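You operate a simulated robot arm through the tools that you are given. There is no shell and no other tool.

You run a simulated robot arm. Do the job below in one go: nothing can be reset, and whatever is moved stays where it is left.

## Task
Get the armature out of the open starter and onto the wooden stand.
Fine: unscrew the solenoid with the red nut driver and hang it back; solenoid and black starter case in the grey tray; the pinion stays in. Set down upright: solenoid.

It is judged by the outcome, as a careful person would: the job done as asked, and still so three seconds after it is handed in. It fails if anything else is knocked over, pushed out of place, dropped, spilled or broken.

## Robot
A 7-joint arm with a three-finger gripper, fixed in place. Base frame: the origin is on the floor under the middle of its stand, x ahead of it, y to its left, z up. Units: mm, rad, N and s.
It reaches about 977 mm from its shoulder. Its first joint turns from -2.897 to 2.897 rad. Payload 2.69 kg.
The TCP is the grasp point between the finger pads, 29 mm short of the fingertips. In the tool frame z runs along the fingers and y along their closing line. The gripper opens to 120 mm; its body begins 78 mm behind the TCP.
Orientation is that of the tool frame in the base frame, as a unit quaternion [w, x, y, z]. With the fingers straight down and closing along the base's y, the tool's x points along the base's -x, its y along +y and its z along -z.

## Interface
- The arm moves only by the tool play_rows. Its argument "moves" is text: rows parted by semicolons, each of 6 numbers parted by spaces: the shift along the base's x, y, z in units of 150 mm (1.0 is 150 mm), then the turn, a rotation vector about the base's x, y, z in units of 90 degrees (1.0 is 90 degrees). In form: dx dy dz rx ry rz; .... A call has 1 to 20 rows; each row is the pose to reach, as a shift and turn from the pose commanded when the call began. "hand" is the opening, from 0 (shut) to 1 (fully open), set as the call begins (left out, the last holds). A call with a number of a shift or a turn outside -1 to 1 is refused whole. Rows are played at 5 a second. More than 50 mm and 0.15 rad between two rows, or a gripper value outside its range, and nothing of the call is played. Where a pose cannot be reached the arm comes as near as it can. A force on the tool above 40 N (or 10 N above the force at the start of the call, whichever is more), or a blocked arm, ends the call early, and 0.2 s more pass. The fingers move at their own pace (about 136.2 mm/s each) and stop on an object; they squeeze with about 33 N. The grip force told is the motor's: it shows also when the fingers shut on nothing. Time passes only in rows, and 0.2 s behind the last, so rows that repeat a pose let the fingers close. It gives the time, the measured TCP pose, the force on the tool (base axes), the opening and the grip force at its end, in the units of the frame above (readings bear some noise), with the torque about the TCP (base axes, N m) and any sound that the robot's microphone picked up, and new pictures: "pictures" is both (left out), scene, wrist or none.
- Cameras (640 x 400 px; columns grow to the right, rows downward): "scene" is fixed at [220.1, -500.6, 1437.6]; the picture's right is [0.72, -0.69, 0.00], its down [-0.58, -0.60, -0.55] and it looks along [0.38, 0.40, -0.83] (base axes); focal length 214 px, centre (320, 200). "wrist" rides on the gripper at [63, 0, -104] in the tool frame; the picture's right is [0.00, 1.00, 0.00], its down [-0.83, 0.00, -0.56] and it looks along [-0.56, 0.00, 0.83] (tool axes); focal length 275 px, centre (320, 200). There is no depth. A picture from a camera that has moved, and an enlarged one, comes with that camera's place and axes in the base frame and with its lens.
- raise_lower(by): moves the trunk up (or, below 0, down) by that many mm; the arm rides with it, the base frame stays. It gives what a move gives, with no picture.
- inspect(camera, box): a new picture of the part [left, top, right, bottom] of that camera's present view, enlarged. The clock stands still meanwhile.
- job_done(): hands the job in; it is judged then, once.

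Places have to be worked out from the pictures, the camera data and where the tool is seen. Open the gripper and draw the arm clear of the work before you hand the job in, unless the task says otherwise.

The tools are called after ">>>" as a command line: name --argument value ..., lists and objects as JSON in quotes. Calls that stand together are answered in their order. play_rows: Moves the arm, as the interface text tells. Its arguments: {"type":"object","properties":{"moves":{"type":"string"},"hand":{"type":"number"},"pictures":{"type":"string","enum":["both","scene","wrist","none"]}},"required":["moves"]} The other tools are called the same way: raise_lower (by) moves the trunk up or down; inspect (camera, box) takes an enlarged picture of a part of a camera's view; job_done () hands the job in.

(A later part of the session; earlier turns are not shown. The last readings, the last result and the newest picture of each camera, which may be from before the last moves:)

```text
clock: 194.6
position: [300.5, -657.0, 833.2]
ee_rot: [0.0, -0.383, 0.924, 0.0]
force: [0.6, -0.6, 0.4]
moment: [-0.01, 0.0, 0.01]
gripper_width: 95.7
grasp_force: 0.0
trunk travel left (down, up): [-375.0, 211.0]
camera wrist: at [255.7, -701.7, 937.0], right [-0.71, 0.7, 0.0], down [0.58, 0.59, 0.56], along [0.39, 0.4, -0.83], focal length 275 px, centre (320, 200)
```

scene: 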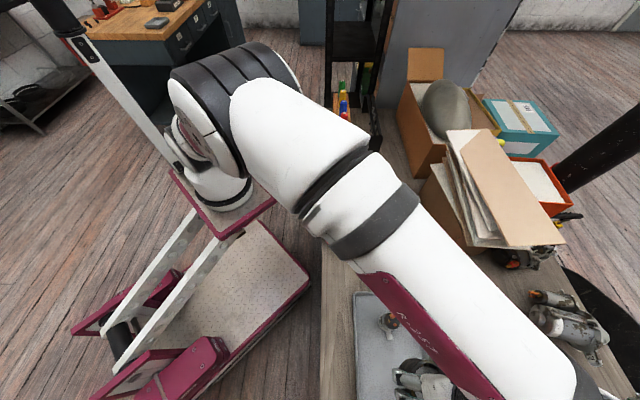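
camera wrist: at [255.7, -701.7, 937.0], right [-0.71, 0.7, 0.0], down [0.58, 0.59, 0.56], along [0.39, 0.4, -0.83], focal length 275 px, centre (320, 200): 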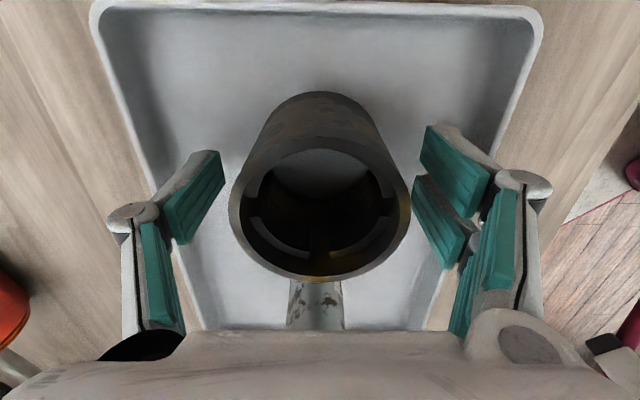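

The case stands free in the tray. I raise the open hand straight up.

>>> play_rows --moves "0 0 0.1 0 0 0; 0 0 0.25 0 0 0; 0 0 0.4 0 0 0; 0 0 0.6 0 0 0; 0 0 0.8 0 0 0; 0 0 1.0 0 0 0; 0 0 1.0 0 0 0" --hand 0.8 --pictures "both"

```text
clock: 196.2
position: [299.8, -658.2, 980.3]
ee_rot: [0.0, -0.383, 0.924, 0.001]
force: [0.6, 0.3, 0.5]
moment: [0.0, -0.03, 0.0]
gripper_width: 96.2
grasp_force: 0.0
trunk travel left (down, up): [-375.0, 211.0]
camera wrist: at [254.9, -702.8, 1084.3], right [-0.71, 0.7, 0.0], down [0.58, 0.59, 0.56], along [0.39, 0.4, -0.83], focal length 275 px, centre (320, 200)
```

scene: 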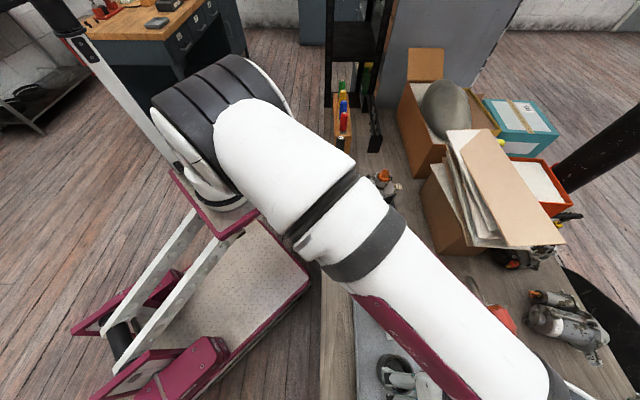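
wrist: 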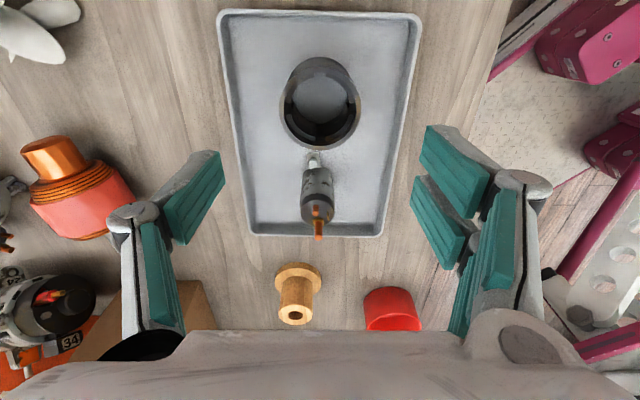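

Solenoid and case are both standing in the tray. Now I go over the wooden stand to measure its hole precisely.

>>> play_rows --moves "0.12 0.1 0.1 0 0 0; 0.25 0.2 0.2 0 0 0; 0.38 0.3 0.3 0 0 0; 0.52 0.4 0.33 0 0 0; 0.64 0.5 0.33 0 0 0; 0.76 0.6 0.33 0 0 0" --hand 0.6 --pictures "none"

>>> play_rows --moves "0.12 0.1 0 0 0 0; 0.25 0.2 0 0 0 0; 0.38 0.3 0 0 0 0; 0.5 0.4 0 0 0 0; 0.62 0.48 0 0 0 0; 0.74 0.57 0 0 0 0; 0.74 0.57 0 0 0 0" --hand 0.6 --pictures "both"

>>> inspect --camera "wrist" --box '[240, 60, 400, 180]'

>>> inspect --camera "scene" --box '[345, 150, 425, 215]'

>>> inspect --camera "scene" --box '[340, 230, 440, 400]'

```text
clock: 197.6
position: [415.2, -570.7, 1032.0]
ee_rot: [0.0, -0.383, 0.924, 0.0]
force: [-0.3, 0.3, -0.5]
moment: [-0.03, -0.01, 0.02]
gripper_width: 72.1
grasp_force: 0.0
trunk travel left (down, up): [-375.0, 211.0]
```

```text
clock: 199.2
position: [524.9, -485.5, 1032.9]
ee_rot: [-0.001, -0.382, 0.924, 0.0]
force: [-0.1, 0.1, 0.6]
moment: [-0.02, 0.0, 0.0]
gripper_width: 72.0
grasp_force: 0.1
trunk travel left (down, up): [-375.0, 211.0]
camera wrist: at [480.3, -529.0, 1136.3], right [-0.71, 0.7, 0.0], down [0.58, 0.59, 0.56], along [0.39, 0.39, -0.83], focal length 275 px, centre (320, 200)
```

scene: 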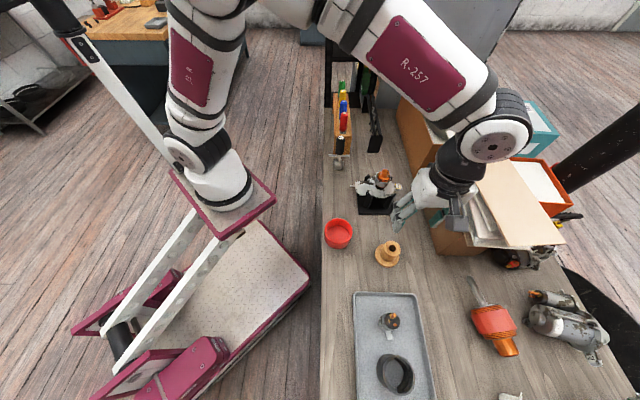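
wrist: 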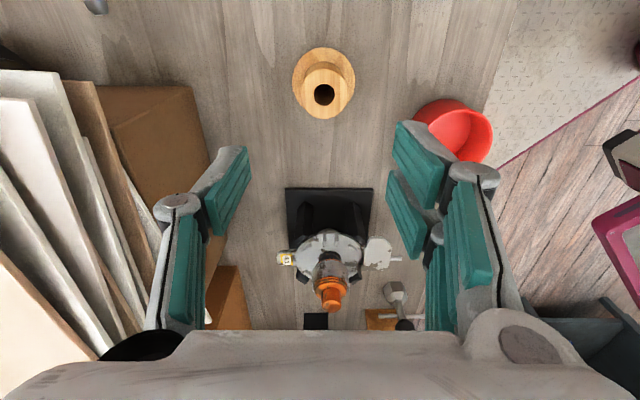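

```text
3.33 times, centred on (320, 120) of wrist
camera zoom: at [480.3, -529.0, 1136.3], right [-0.71, 0.7, 0.0], down [0.58, 0.59, 0.56], along [0.39, 0.39, -0.83], focal length 918 px, centre (320, 467)
```

zoom: 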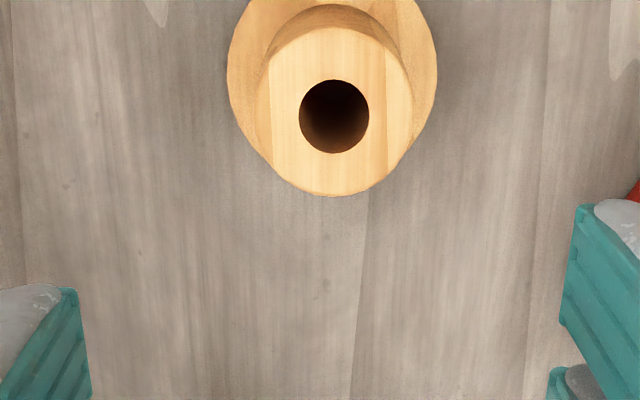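

```text
6.15 times, centred on (385, 182) of scene
camera zoom: at [220.1, -500.6, 1437.6], right [0.72, -0.69, 0.0], down [-0.58, -0.6, -0.55], along [0.38, 0.4, -0.83], focal length 1320 px, centre (-80, 308)
```

zoom: 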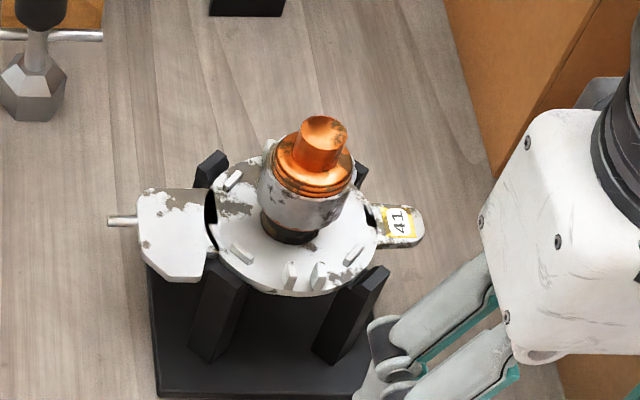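

```text
2.35 times, centred on (390, 315) of scene
camera zoom: at [220.1, -500.6, 1437.6], right [0.72, -0.69, 0.0], down [-0.58, -0.6, -0.55], along [0.38, 0.4, -0.83], focal length 505 px, centre (155, -71)
```

zoom: 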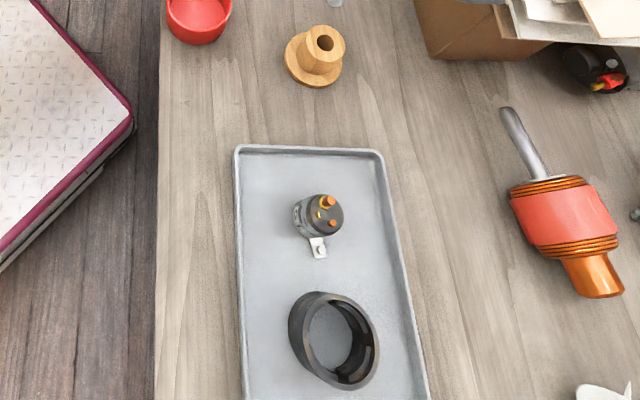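

The stand's hole (about 21 mm wide) is near (522, -482). Now I go over the armature at the same height to measure it the same way.

>>> play_rows --moves "0.15 0.17 0 0 0 0; 0.3 0.34 0 0 0 0; 0.45 0.51 0 0 0 0; 0.6 0.68 0 0 0 0; 0.75 0.84 0 0 0 0; 0.86 0.95 0 0 0 0; 0.915 1.0 0 0 0 0; 0.915 1.0 0 0 0 0" --hand 0.5 --pictures "wrist"

>>> inspect --camera "wrist" --box '[240, 60, 400, 180]'

>>> inspect --camera "scene" --box '[355, 155, 415, 205]'

```text
clock: 201.0
position: [661.3, -332.5, 1032.1]
ee_rot: [0.001, -0.383, 0.924, 0.0]
force: [-0.7, -0.5, 1.0]
moment: [-0.03, -0.01, 0.02]
gripper_width: 60.1
grasp_force: 0.2
trunk travel left (down, up): [-375.0, 211.0]
camera wrist: at [616.7, -376.6, 1135.6], right [-0.71, 0.7, 0.0], down [0.58, 0.59, 0.56], along [0.39, 0.4, -0.83], focal length 275 px, centre (320, 200)
```

wrist: 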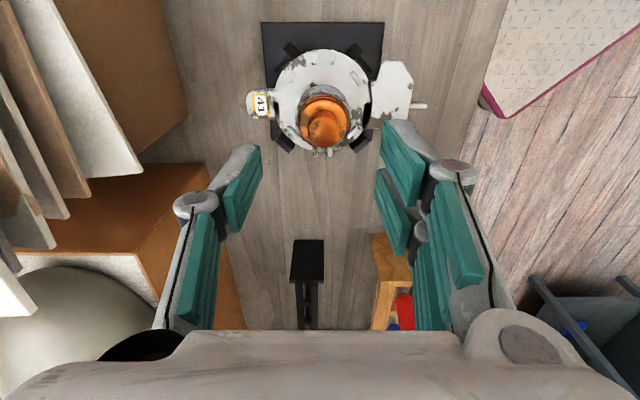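

```text
3.33 times, centred on (320, 120) of wrist
camera zoom: at [616.7, -376.6, 1135.6], right [-0.71, 0.7, 0.0], down [0.58, 0.59, 0.56], along [0.39, 0.4, -0.83], focal length 918 px, centre (320, 467)
```

zoom: 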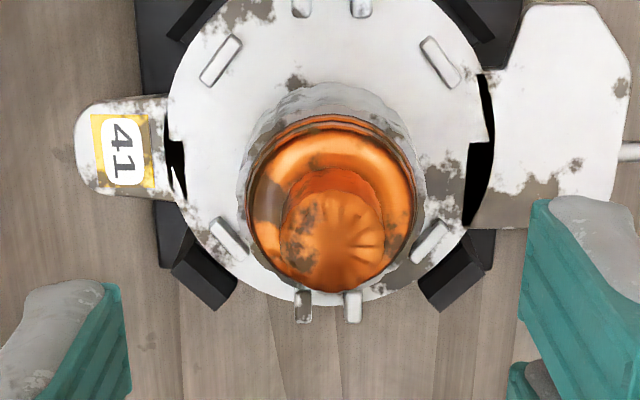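

```text
8.00 times, centred on (385, 180) of scene
camera zoom: at [220.1, -500.6, 1437.6], right [0.72, -0.69, 0.0], down [-0.58, -0.6, -0.55], along [0.38, 0.4, -0.83], focal length 1716 px, centre (-200, 360)
```

zoom: 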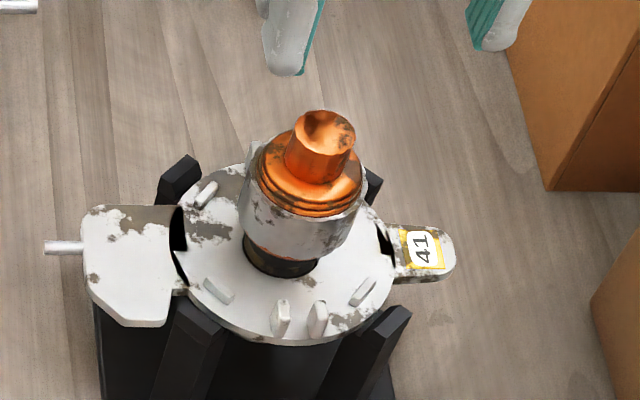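

The armature's axis is at about (663, -327). I centre on it, narrow the fingers and come down to the top of the commutator.

>>> play_rows --moves "0.012 0.037 0 0 0 0; 0.012 0.037 -0.12 0 0 0; 0.012 0.037 -0.24 0 0 0; 0.012 0.037 -0.35 0 0 0; 0.012 0.037 -0.35 0 0 0" --hand 0.42 --pictures "wrist"

>>> inspect --camera "wrist" --box '[200, 80, 440, 260]'

>>> inspect --camera "scene" --box '[355, 155, 415, 205]'

```text
clock: 202.2
position: [662.1, -327.1, 980.1]
ee_rot: [0.0, -0.383, 0.924, 0.0]
force: [-0.2, 0.7, 0.3]
moment: [-0.02, -0.01, 0.01]
gripper_width: 50.7
grasp_force: 0.1
trunk travel left (down, up): [-375.0, 211.0]
camera wrist: at [617.6, -371.7, 1084.7], right [-0.71, 0.7, 0.0], down [0.58, 0.59, 0.56], along [0.39, 0.4, -0.83], focal length 275 px, centre (320, 200)
```

wrist: 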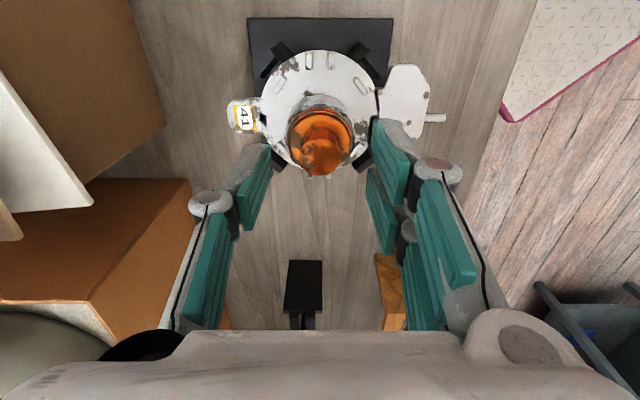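

```text
2.22 times, centred on (320, 170) of wrist
camera zoom: at [617.6, -371.7, 1084.7], right [-0.71, 0.7, 0.0], down [0.58, 0.59, 0.56], along [0.39, 0.4, -0.83], focal length 612 px, centre (320, 267)
```

zoom: 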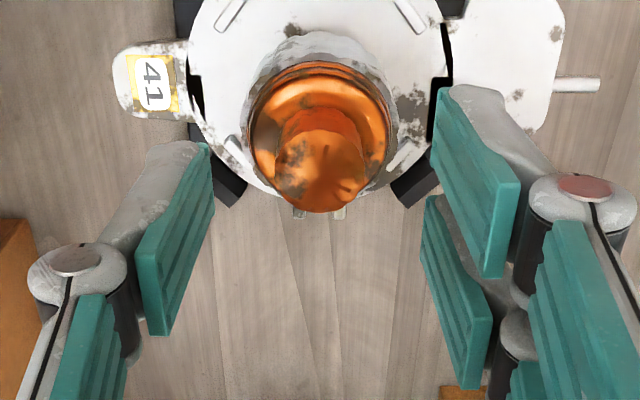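

```text
8.00 times, centred on (385, 180) of scene
camera zoom: at [220.1, -500.6, 1437.6], right [0.72, -0.69, 0.0], down [-0.58, -0.6, -0.55], along [0.38, 0.4, -0.83], focal length 1716 px, centre (-200, 360)
```

zoom: 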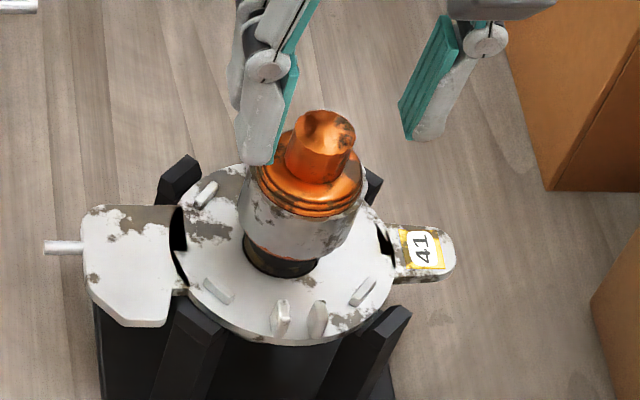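

The commutator is centred within a millimetre. I lower 28 mm so the pads flank it, tips just above the windings.

>>> play_rows --moves "0 0 -0.06 0 0 0; 0 0 -0.12 0 0 0; 0 0 -0.17 0 0 0; 0 0 -0.187 0 0 0; 0 0 -0.187 0 0 0" --hand 0.42 --pictures "none"

>>> inspect --camera "wrist" --box '[200, 80, 440, 260]'

>>> inspect --camera "scene" --box '[365, 155, 405, 195]'

```text
clock: 203.4
position: [662.3, -328.5, 953.5]
ee_rot: [0.0, -0.384, 0.924, 0.001]
force: [0.2, 0.3, 0.7]
moment: [0.0, 0.01, 0.0]
gripper_width: 50.2
grasp_force: 0.1
trunk travel left (down, up): [-375.0, 211.0]
```

```text
2.22 times, centred on (320, 170) of wrist
camera zoom: at [618.4, -372.7, 1057.3], right [-0.71, 0.7, 0.0], down [0.58, 0.59, 0.56], along [0.39, 0.4, -0.83], focal length 612 px, centre (320, 267)
```

zoom: 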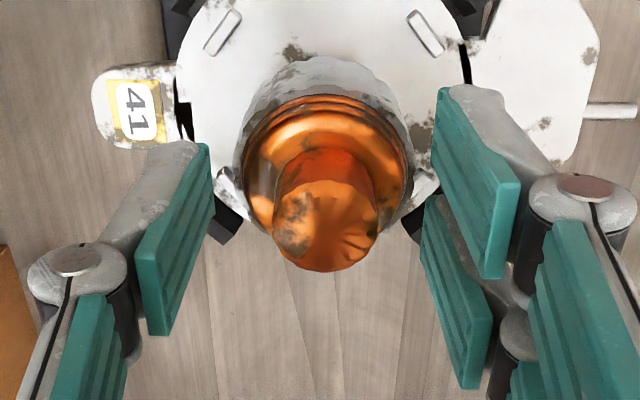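

```text
10.00 times, centred on (385, 175) of scene
camera zoom: at [220.1, -500.6, 1437.6], right [0.72, -0.69, 0.0], down [-0.58, -0.6, -0.55], along [0.38, 0.4, -0.83], focal length 2145 px, centre (-330, 450)
```

zoom: 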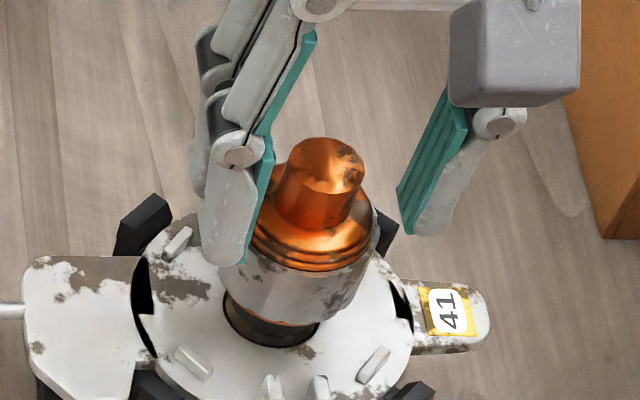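

The tips are about 4 mm below the top of the windings. I raise 6 mm so they will close on the commutator only, then close.

>>> play_rows --moves "0 0 0.02 0 0 0; 0 0 0.04 0 0 0; 0 0 0.04 0 0 0" --hand 0.42 --pictures "none"

>>> play_rows --moves "0 0 0 0 0 0; 0 0 0 0 0 0; 0 0 0 0 0 0; 0 0 0 0 0 0" --hand 0 --pictures "none"

>>> inspect --camera "wrist" --box '[200, 80, 440, 260]'

>>> inspect --camera "scene" --box '[365, 155, 405, 195]'

```text
clock: 204.2
position: [663.5, -328.6, 960.0]
ee_rot: [0.0, -0.384, 0.923, 0.0]
force: [-0.6, 0.2, -0.2]
moment: [-0.02, 0.01, 0.04]
gripper_width: 50.7
grasp_force: 0.0
trunk travel left (down, up): [-375.0, 211.0]
```

```text
clock: 205.2
position: [662.3, -328.2, 959.8]
ee_rot: [0.0, -0.383, 0.924, 0.0]
force: [0.9, 0.0, 1.5]
moment: [-0.13, -0.13, 0.01]
gripper_width: 22.1
grasp_force: 33.1
trunk travel left (down, up): [-375.0, 211.0]
```

```text
2.22 times, centred on (320, 170) of wrist
camera zoom: at [618.3, -373.1, 1063.3], right [-0.71, 0.7, 0.0], down [0.58, 0.59, 0.56], along [0.39, 0.4, -0.83], focal length 612 px, centre (320, 267)
```

zoom: 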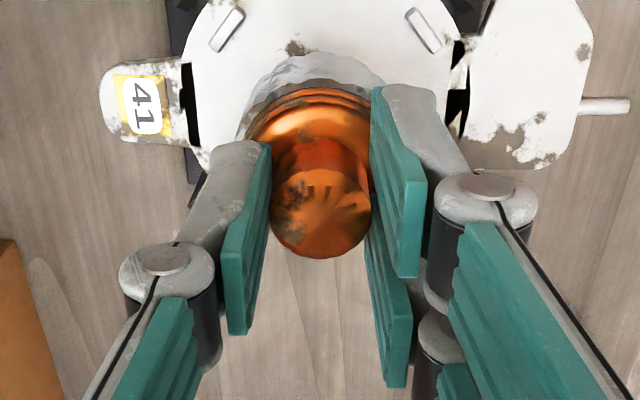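

```text
10.00 times, centred on (385, 175) of scene
camera zoom: at [220.1, -500.6, 1437.6], right [0.72, -0.69, 0.0], down [-0.58, -0.6, -0.55], along [0.38, 0.4, -0.83], focal length 2145 px, centre (-330, 450)
```

zoom: 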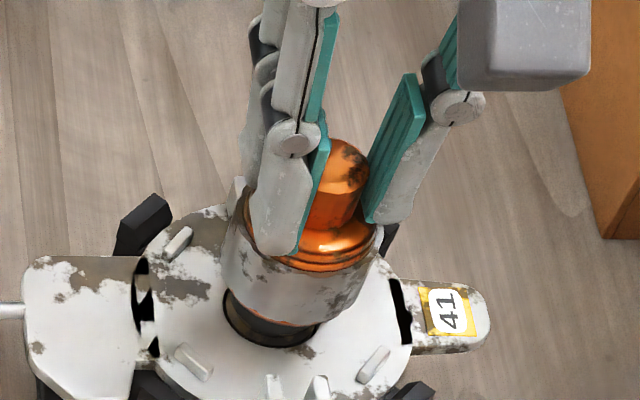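

The commutator is gripped (22 mm, 33 N). I lift slowly 10 mm and look at whether it slides up and what stays behind.

>>> play_rows --moves "0 0 0.013 0 0 0; 0 0 0.027 0 0 0; 0 0 0.04 0 0 0; 0 0 0.053 0 0 0; 0 0 0.067 0 0 0; 0 0 0.067 0 0 0" --hand 0 --pictures "none"

>>> inspect --camera "scene" --box '[360, 155, 410, 200]'

>>> inspect --camera "wrist" --box '[200, 80, 440, 260]'

```text
clock: 206.6
position: [663.1, -328.6, 970.0]
ee_rot: [0.0, -0.385, 0.923, 0.0]
force: [-0.5, 0.4, -6.0]
moment: [-0.04, 0.02, 0.01]
gripper_width: 22.5
grasp_force: 33.2
trunk travel left (down, up): [-375.0, 211.0]
```

```text
8.89 times, centred on (385, 178) of scene
camera zoom: at [220.1, -500.6, 1437.6], right [0.72, -0.69, 0.0], down [-0.58, -0.6, -0.55], along [0.38, 0.4, -0.83], focal length 1906 px, centre (-258, 400)
```

zoom: 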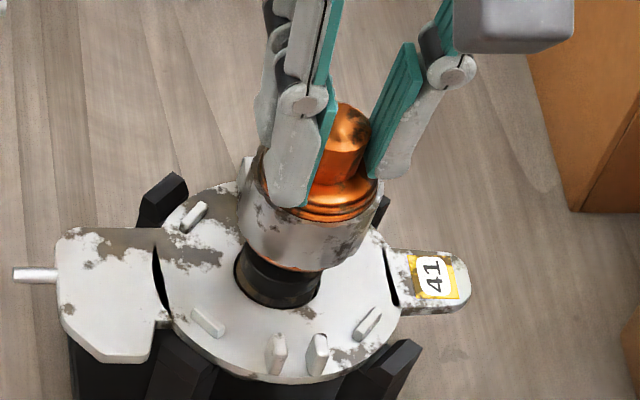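

```text
2.22 times, centred on (320, 170) of wrist
camera zoom: at [619.3, -372.6, 1072.6], right [-0.71, 0.7, 0.0], down [0.58, 0.59, 0.56], along [0.39, 0.4, -0.83], focal length 612 px, centre (320, 267)
```

zoom: 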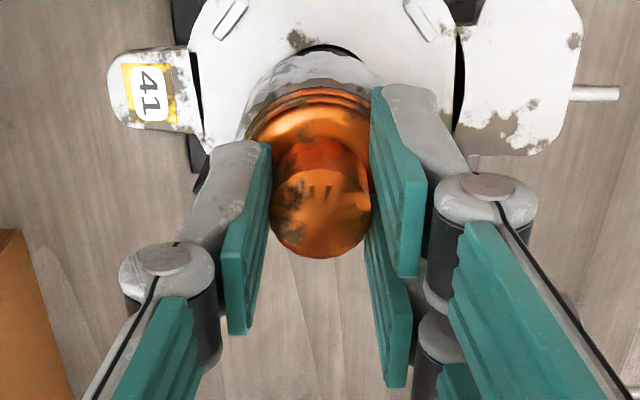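

It rises with about 6 N of weight and no snag. I lift another 25 mm and check the part emerging from the housing.

>>> play_rows --moves "0 0 0.03 0 0 0; 0 0 0.06 0 0 0; 0 0 0.09 0 0 0; 0 0 0.12 0 0 0; 0 0 0.15 0 0 0; 0 0 0.17 0 0 0; 0 0 0.17 0 0 0" --hand 0 --pictures "none"

>>> inspect --camera "scene" --box '[360, 150, 410, 200]'

>>> inspect --camera "wrist" --box '[200, 60, 440, 240]'

```text
clock: 208.2
position: [663.8, -327.4, 993.4]
ee_rot: [0.0, -0.383, 0.924, 0.0]
force: [-0.3, 0.2, -5.3]
moment: [-0.04, 0.03, -0.02]
gripper_width: 22.7
grasp_force: 32.8
trunk travel left (down, up): [-375.0, 211.0]
```

```text
8.00 times, centred on (385, 175) of scene
camera zoom: at [220.1, -500.6, 1437.6], right [0.72, -0.69, 0.0], down [-0.58, -0.6, -0.55], along [0.38, 0.4, -0.83], focal length 1716 px, centre (-200, 400)
```

zoom: 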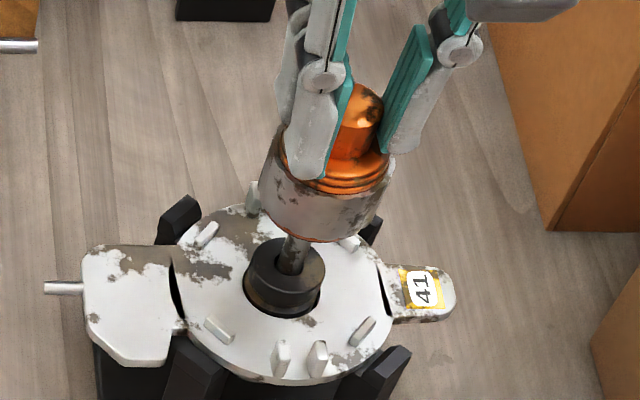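

```text
2.22 times, centred on (320, 150) of wrist
camera zoom: at [619.9, -371.6, 1097.9], right [-0.71, 0.7, 0.0], down [0.58, 0.59, 0.56], along [0.39, 0.4, -0.83], focal length 612 px, centre (320, 311)
```

zoom: 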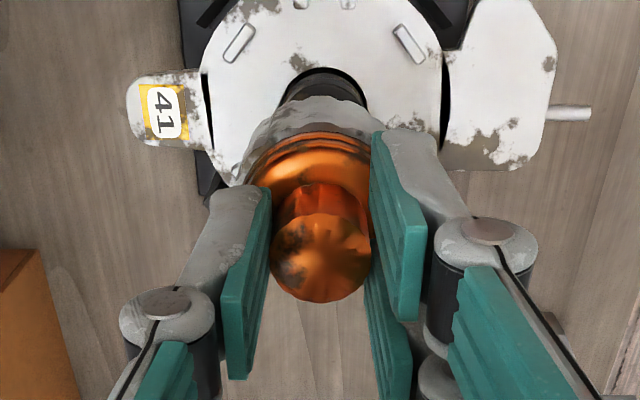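

The pinion stays in the housing and the bare shaft slides out of it. I keep lifting straight up, another 50 mm.

>>> play_rows --moves "0 0 0.04 0 0 0; 0 0 0.08 0 0 0; 0 0 0.12 0 0 0; 0 0 0.16 0 0 0; 0 0 0.2 0 0 0; 0 0 0.24 0 0 0; 0 0 0.28 0 0 0; 0 0 0.33 0 0 0; 0 0 0.33 0 0 0" --hand 0 --pictures "none"

>>> inspect --camera "scene" --box '[360, 135, 420, 200]'

>>> inspect --camera "wrist" --box '[200, 60, 440, 240]'

```text
clock: 210.2
position: [663.1, -327.7, 1044.0]
ee_rot: [0.0, -0.384, 0.923, 0.0]
force: [0.3, -0.8, -6.2]
moment: [-0.03, 0.01, 0.02]
gripper_width: 22.3
grasp_force: 33.0
trunk travel left (down, up): [-375.0, 211.0]
```

```text
6.15 times, centred on (390, 168) of scene
camera zoom: at [220.1, -500.6, 1437.6], right [0.72, -0.69, 0.0], down [-0.58, -0.6, -0.55], along [0.38, 0.4, -0.83], focal length 1320 px, centre (-111, 400)
```

zoom: 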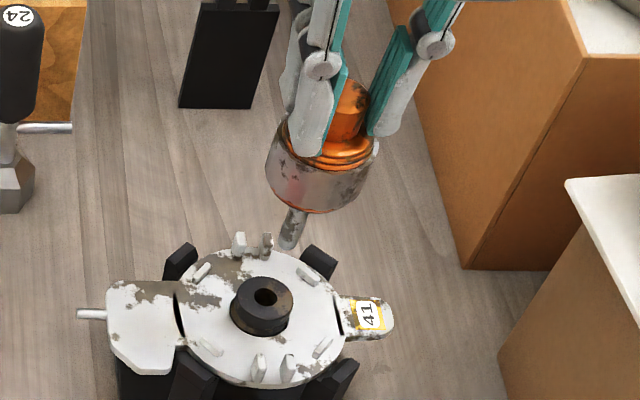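

```text
2.22 times, centred on (320, 150) of wrist
camera zoom: at [619.1, -372.1, 1147.9], right [-0.71, 0.7, 0.0], down [0.58, 0.59, 0.56], along [0.39, 0.4, -0.83], focal length 612 px, centre (320, 311)
```

zoom: 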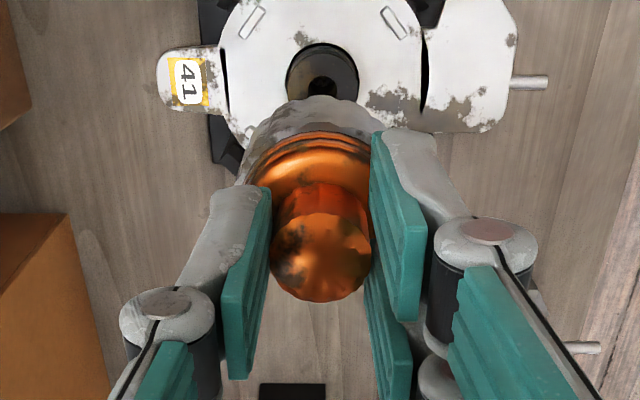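

The armature is free with a short bare shaft, and the pinion stays seated. I carry the armature over to the wooden stand.

>>> play_rows --moves "-0.08 -0.09 0 0 0 0; -0.16 -0.18 0 0 0 0; -0.24 -0.27 0 0 0 0; -0.32 -0.36 0 0 0 0; -0.4 -0.44 0 0 0 0; -0.47 -0.52 0 0 0 0" --hand 0 --pictures "none"

>>> play_rows --moves "-0.08 -0.09 0 0 0 0; -0.16 -0.18 0 0 0 0; -0.24 -0.27 0 0 0 0; -0.32 -0.36 0 0 0 0; -0.4 -0.44 0 0 0 0; -0.45 -0.49 0 0 0 0; -0.474 -0.515 0 0 0 0; -0.474 -0.515 0 0 0 0" --hand 0 --pictures "both"

>>> inspect --camera "wrist" --box '[240, 40, 400, 160]'

>>> inspect --camera "scene" --box '[360, 190, 440, 275]'

```text
clock: 211.6
position: [593.6, -406.7, 1043.2]
ee_rot: [0.001, -0.384, 0.923, 0.0]
force: [0.6, 0.2, -6.0]
moment: [-0.06, 0.03, -0.01]
gripper_width: 22.6
grasp_force: 33.1
trunk travel left (down, up): [-375.0, 211.0]
```

```text
clock: 213.4
position: [523.8, -482.7, 1044.3]
ee_rot: [0.0, -0.383, 0.924, 0.001]
force: [0.2, -0.4, -6.3]
moment: [-0.03, 0.01, -0.01]
gripper_width: 22.1
grasp_force: 32.9
trunk travel left (down, up): [-375.0, 211.0]
camera wrist: at [478.4, -527.4, 1148.4], right [-0.71, 0.7, 0.0], down [0.58, 0.59, 0.56], along [0.39, 0.4, -0.83], focal length 275 px, centre (320, 200)
```

scene: 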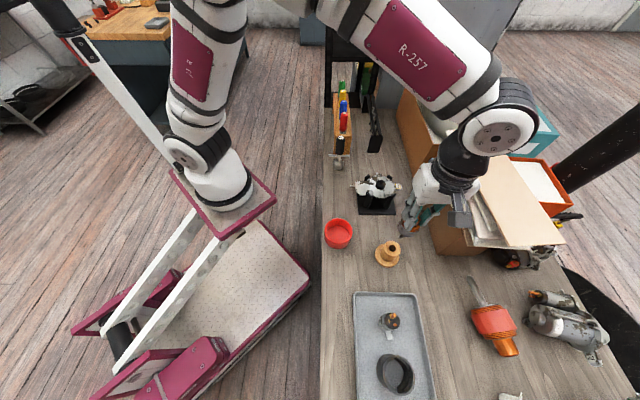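
wrist: 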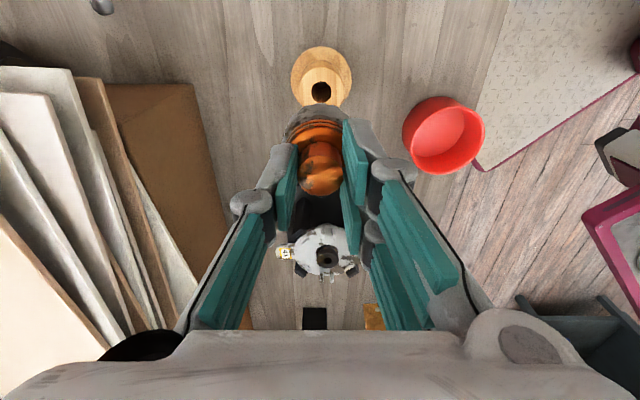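

```text
3.33 times, centred on (320, 100) of wrist
camera zoom: at [478.4, -527.4, 1148.4], right [-0.71, 0.7, 0.0], down [0.58, 0.59, 0.56], along [0.39, 0.4, -0.83], focal length 918 px, centre (320, 533)
```

zoom: 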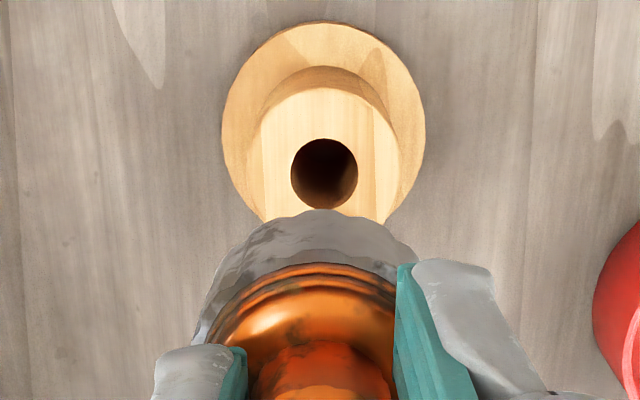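

```text
4.71 times, centred on (400, 232) of scene
camera zoom: at [220.1, -500.6, 1437.6], right [0.72, -0.69, 0.0], down [-0.58, -0.6, -0.55], along [0.38, 0.4, -0.83], focal length 1009 px, centre (-56, 47)
```

zoom: 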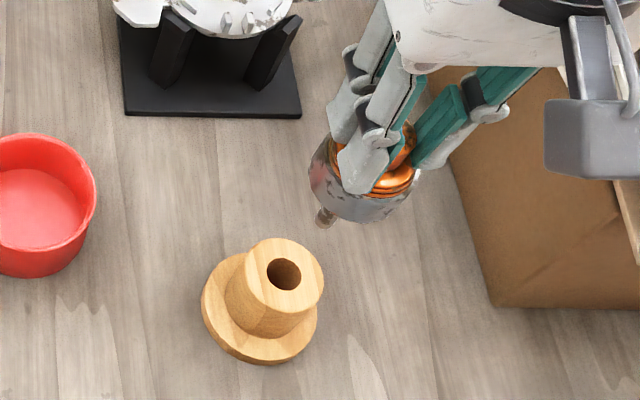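

The shaft tip hangs above and beside the stand's top. I zoom to check that the armature hangs straight and where the tip is relative to the hole.

>>> inspect --camera "scene" --box '[380, 200, 420, 260]'

>>> inspect --camera "wrist" --box '[260, 70, 390, 210]'

```text
6.67 times, centred on (400, 230) of scene
camera zoom: at [220.1, -500.6, 1437.6], right [0.72, -0.69, 0.0], down [-0.58, -0.6, -0.55], along [0.38, 0.4, -0.83], focal length 1430 px, centre (-213, 0)
```

zoom: 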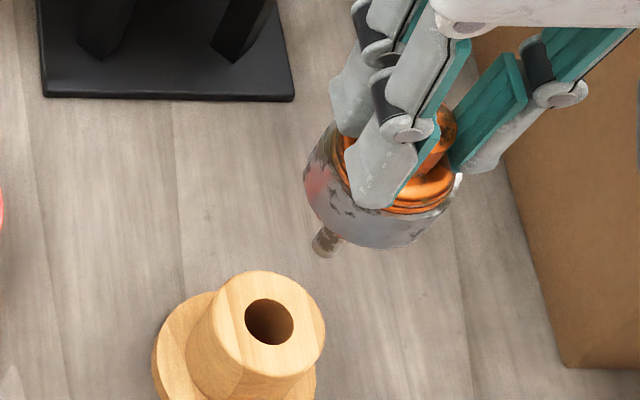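

```text
2.86 times, centred on (325, 140) of wrist
camera zoom: at [478.4, -527.4, 1148.4], right [-0.71, 0.7, 0.0], down [0.58, 0.59, 0.56], along [0.39, 0.4, -0.83], focal length 786 px, centre (306, 371)
```

zoom: 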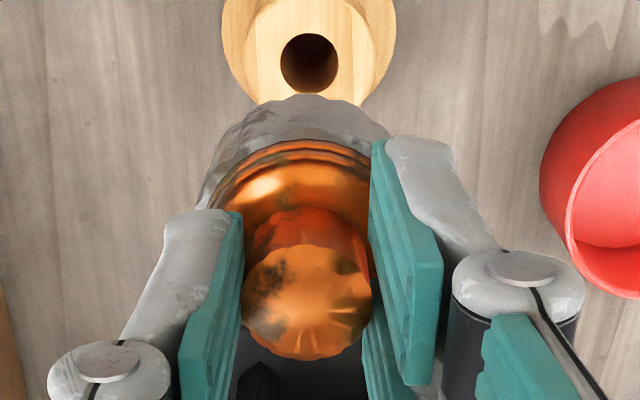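

The armature hangs straight and the hole is about 1 mm off in y. I correct that and lower until the tip is roughly 15 mm above the hole.

>>> play_rows --moves "-0.006 0.006 -0.1 0 0 0; -0.006 0.006 -0.2 0 0 0; -0.006 0.006 -0.3 0 0 0; -0.006 0.006 -0.4 0 0 0; -0.006 0.006 -0.4 0 0 0" --hand 0 --pictures "none"

>>> inspect --camera "scene" --box '[375, 210, 415, 265]'

>>> inspect --camera "wrist" --box '[260, 70, 390, 210]'

```text
clock: 214.6
position: [522.8, -480.9, 982.3]
ee_rot: [-0.001, -0.384, 0.923, 0.001]
force: [0.7, -0.1, -5.0]
moment: [-0.01, 0.04, 0.02]
gripper_width: 22.0
grasp_force: 33.4
trunk travel left (down, up): [-375.0, 211.0]
```

```text
7.27 times, centred on (395, 238) of scene
camera zoom: at [220.1, -500.6, 1437.6], right [0.72, -0.69, 0.0], down [-0.58, -0.6, -0.55], along [0.38, 0.4, -0.83], focal length 1560 px, centre (-226, -73)
```

zoom: 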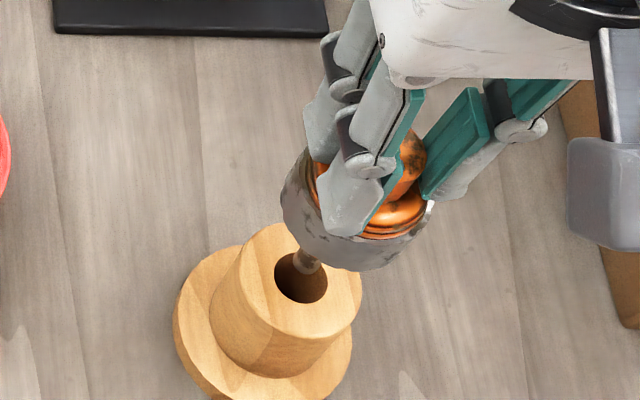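

```text
2.86 times, centred on (325, 140) of wrist
camera zoom: at [476.8, -526.0, 1086.8], right [-0.71, 0.7, 0.0], down [0.58, 0.59, 0.56], along [0.39, 0.4, -0.83], focal length 786 px, centre (306, 371)
```

zoom: 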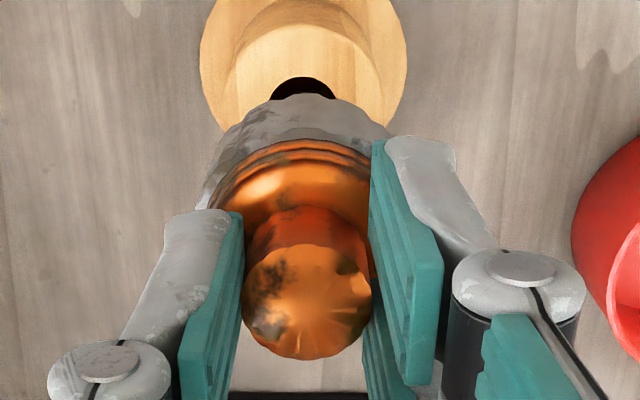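

The tip is right above the hole. I zoom in tight to judge the remaining offset.

>>> inspect --camera "scene" --box '[380, 236, 402, 258]'

```text
16.00 times, centred on (391, 247) of scene
camera zoom: at [220.1, -500.6, 1437.6], right [0.72, -0.69, 0.0], down [-0.58, -0.6, -0.55], along [0.38, 0.4, -0.83], focal length 3432 px, centre (-816, -552)
```

zoom: 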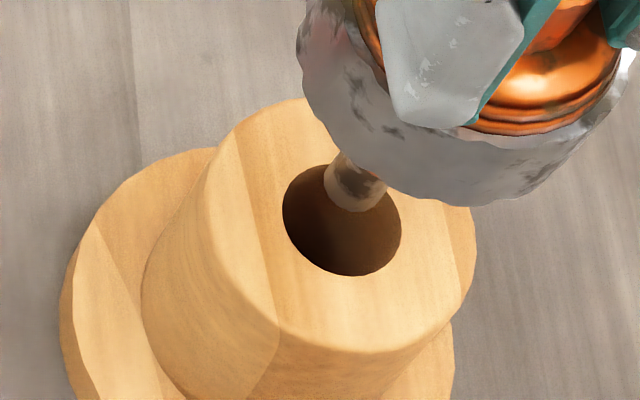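

The shaft (about 11 mm) has some 5 mm clearance in the hole; it should go about 1.7 mm toward -e2. I shift (-0.9, -1.5) mm and lower 9 mm.

>>> play_rows --moves "-0.006 -0.01 0 0 0 0; -0.006 -0.01 -0.03 0 0 0; -0.006 -0.01 -0.06 0 0 0; -0.006 -0.01 -0.06 0 0 0" --hand 0 --pictures "none"

>>> inspect --camera "scene" --box '[380, 236, 402, 258]'

```text
clock: 215.6
position: [519.9, -483.8, 972.8]
ee_rot: [0.0, -0.384, 0.923, 0.0]
force: [0.4, -0.3, -5.8]
moment: [-0.01, 0.01, -0.03]
gripper_width: 22.2
grasp_force: 33.0
trunk travel left (down, up): [-375.0, 211.0]
```

```text
16.00 times, centred on (391, 247) of scene
camera zoom: at [220.1, -500.6, 1437.6], right [0.72, -0.69, 0.0], down [-0.58, -0.6, -0.55], along [0.38, 0.4, -0.83], focal length 3432 px, centre (-816, -552)
```

zoom: 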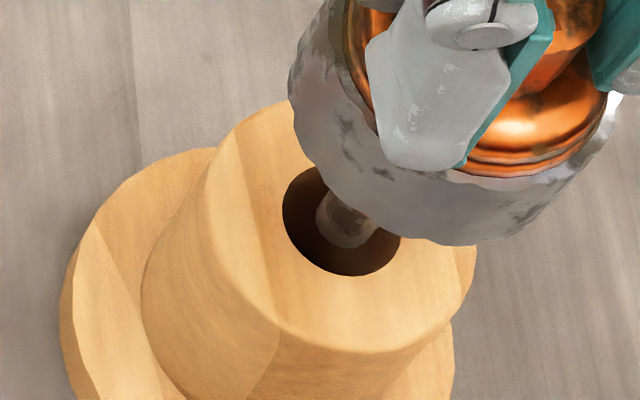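

The tip is at the hole's mouth, centred within a millimetre or so. I lower 20 mm into the hole.

>>> play_rows --moves "0 0 -0.02 0 0 0; 0 0 -0.04 0 0 0; 0 0 -0.06 0 0 0; 0 0 -0.08 0 0 0; 0 0 -0.1 0 0 0; 0 0 -0.12 0 0 0; 0 0 -0.133 0 0 0; 0 0 -0.133 0 0 0" --hand 0 --pictures "none"

>>> inspect --camera "scene" --box '[375, 220, 415, 265]'

>>> inspect --camera "wrist" --box '[240, 50, 410, 210]'

```text
clock: 217.4
position: [518.7, -484.5, 954.2]
ee_rot: [0.0, -0.383, 0.924, 0.0]
force: [0.4, 0.0, -6.3]
moment: [-0.02, -0.02, 0.01]
gripper_width: 22.3
grasp_force: 33.1
trunk travel left (down, up): [-375.0, 211.0]
```

```text
8.89 times, centred on (395, 242) of scene
camera zoom: at [220.1, -500.6, 1437.6], right [0.72, -0.69, 0.0], down [-0.58, -0.6, -0.55], along [0.38, 0.4, -0.83], focal length 1906 px, centre (-347, -178)
```

zoom: 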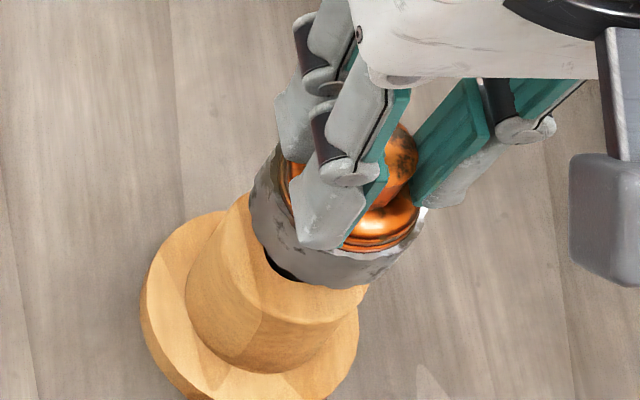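

```text
2.50 times, centred on (325, 130) of wrist
camera zoom: at [475.3, -528.3, 1057.2], right [-0.71, 0.7, 0.0], down [0.58, 0.59, 0.56], along [0.39, 0.4, -0.83], focal length 688 px, centre (308, 375)
```

zoom: 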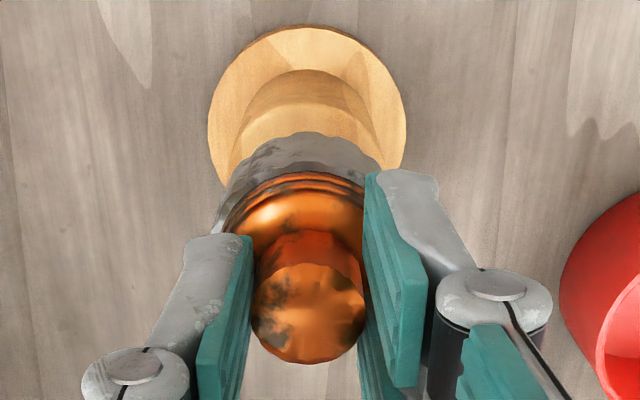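

No side force; the shaft is inside. I lower another 12 mm, then feel for the seat.

>>> play_rows --moves "0 0 -0.02 0 0 0; 0 0 -0.04 0 0 0; 0 0 -0.06 0 0 0; 0 0 -0.08 0 0 0; 0 0 -0.08 0 0 0" --hand 0 --pictures "none"

>>> inspect --camera "scene" --box '[375, 220, 415, 265]'

```text
clock: 218.6
position: [520.9, -484.7, 940.6]
ee_rot: [0.0, -0.382, 0.924, 0.001]
force: [-0.8, -0.1, -5.9]
moment: [-0.01, -0.01, -0.01]
gripper_width: 22.1
grasp_force: 33.0
trunk travel left (down, up): [-375.0, 211.0]
```

```text
8.89 times, centred on (395, 242) of scene
camera zoom: at [220.1, -500.6, 1437.6], right [0.72, -0.69, 0.0], down [-0.58, -0.6, -0.55], along [0.38, 0.4, -0.83], focal length 1906 px, centre (-347, -178)
```

zoom: 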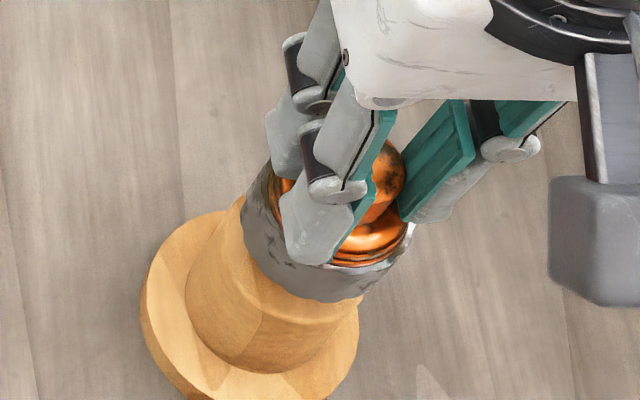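

Getting close to the post's top. I continue in 1.5 mm steps and watch the force.

>>> play_rows --moves "0 0 -0.01 0 0 0; 0 0 -0.02 0 0 0; 0 0 -0.03 0 0 0; 0 0 -0.04 0 0 0; 0 0 -0.05 0 0 0; 0 0 -0.05 0 0 0" --hand 0 --pictures "none"

>>> inspect --camera "scene" --box '[375, 220, 415, 265]'

```text
clock: 220.0
position: [521.4, -482.8, 934.8]
ee_rot: [0.0, -0.383, 0.924, 0.0]
force: [-0.8, 0.9, -5.6]
moment: [-0.03, 0.02, 0.01]
gripper_width: 22.5
grasp_force: 32.3
trunk travel left (down, up): [-375.0, 211.0]
```

```text
8.89 times, centred on (395, 242) of scene
camera zoom: at [220.1, -500.6, 1437.6], right [0.72, -0.69, 0.0], down [-0.58, -0.6, -0.55], along [0.38, 0.4, -0.83], focal length 1906 px, centre (-347, -178)
```

zoom: 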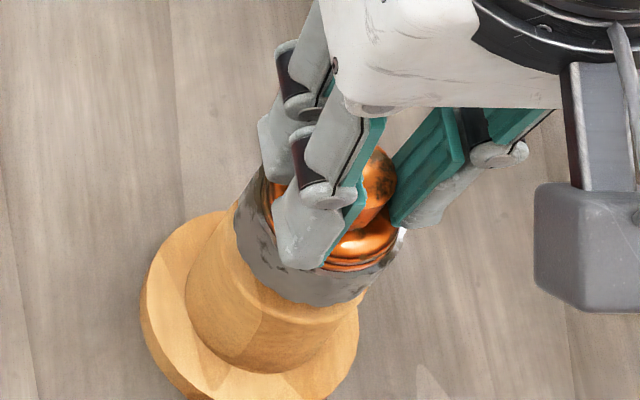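

Still no contact. I go on in the same small steps.

>>> play_rows --moves "0 0 -0.01 0 0 0; 0 0 -0.02 0 0 0; 0 0 -0.03 0 0 0; 0 0 -0.04 0 0 0; 0 0 -0.05 0 0 0; 0 0 -0.05 0 0 0" --hand 0 --pictures "none"

>>> inspect --camera "scene" --box '[375, 220, 415, 265]'

```text
clock: 221.4
position: [518.7, -483.4, 929.6]
ee_rot: [-0.001, -0.384, 0.923, -0.002]
force: [-2.2, 3.7, 20.0]
moment: [0.2, 0.02, -0.05]
gripper_width: 22.4
grasp_force: 33.3
trunk travel left (down, up): [-375.0, 211.0]
```

```text
8.89 times, centred on (395, 242) of scene
camera zoom: at [220.1, -500.6, 1437.6], right [0.72, -0.69, 0.0], down [-0.58, -0.6, -0.55], along [0.38, 0.4, -0.83], focal length 1906 px, centre (-347, -178)
```

zoom: 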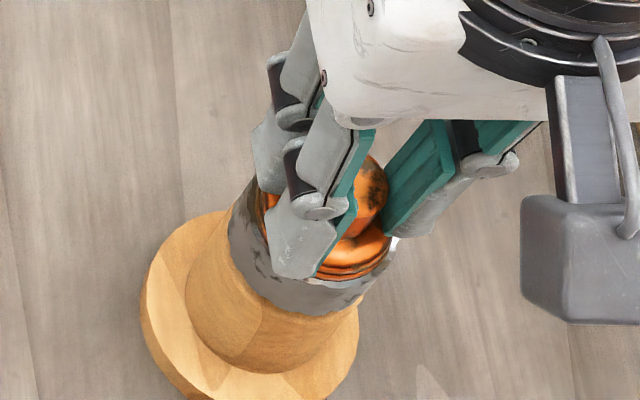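

It is seated on the post (20 N). I ease off and open the fingers.

>>> play_rows --moves "0 0 0.008 0 0 0; 0 0 0.01 0 0 0; 0 0 0.01 0 0 0" --hand 0 --pictures "none"

>>> play_rows --moves "0 0 0 0 0 0; 0 0 0 0 0 0; 0 0 0 0 0 0; 0 0 0 0 0 0" --hand 0.4 --pictures "wrist"

>>> inspect --camera "scene" --box '[375, 220, 415, 265]'

```text
clock: 222.2
position: [520.3, -482.6, 928.3]
ee_rot: [0.0, -0.382, 0.924, -0.001]
force: [-3.6, 2.9, 21.6]
moment: [0.11, 0.13, -0.01]
gripper_width: 22.1
grasp_force: 33.0
trunk travel left (down, up): [-375.0, 211.0]
```

```text
clock: 223.2
position: [521.4, -482.6, 928.9]
ee_rot: [0.0, -0.383, 0.924, 0.001]
force: [-0.4, -0.4, -0.3]
moment: [-0.01, -0.03, -0.03]
gripper_width: 48.2
grasp_force: 0.0
trunk travel left (down, up): [-375.0, 211.0]
camera wrist: at [475.9, -527.8, 1032.3], right [-0.71, 0.7, 0.0], down [0.58, 0.59, 0.56], along [0.39, 0.4, -0.83], focal length 275 px, centre (320, 200)
```

wrist: 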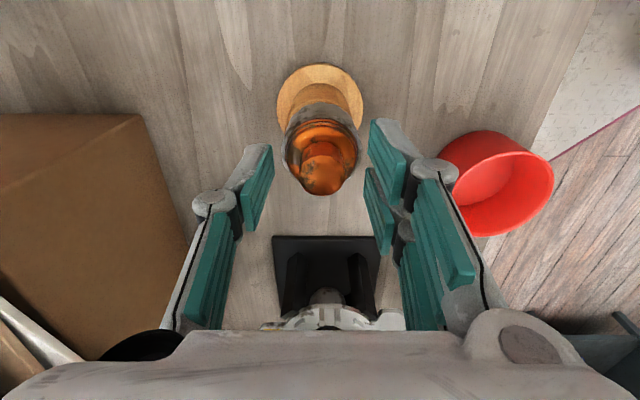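

```text
8.89 times, centred on (395, 242) of scene
camera zoom: at [220.1, -500.6, 1437.6], right [0.72, -0.69, 0.0], down [-0.58, -0.6, -0.55], along [0.38, 0.4, -0.83], focal length 1906 px, centre (-347, -178)
```

zoom: 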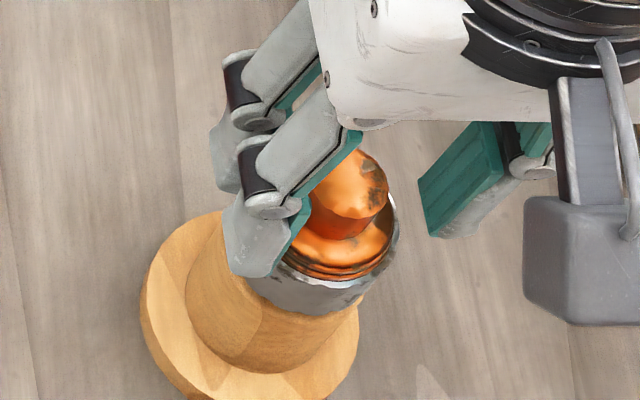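

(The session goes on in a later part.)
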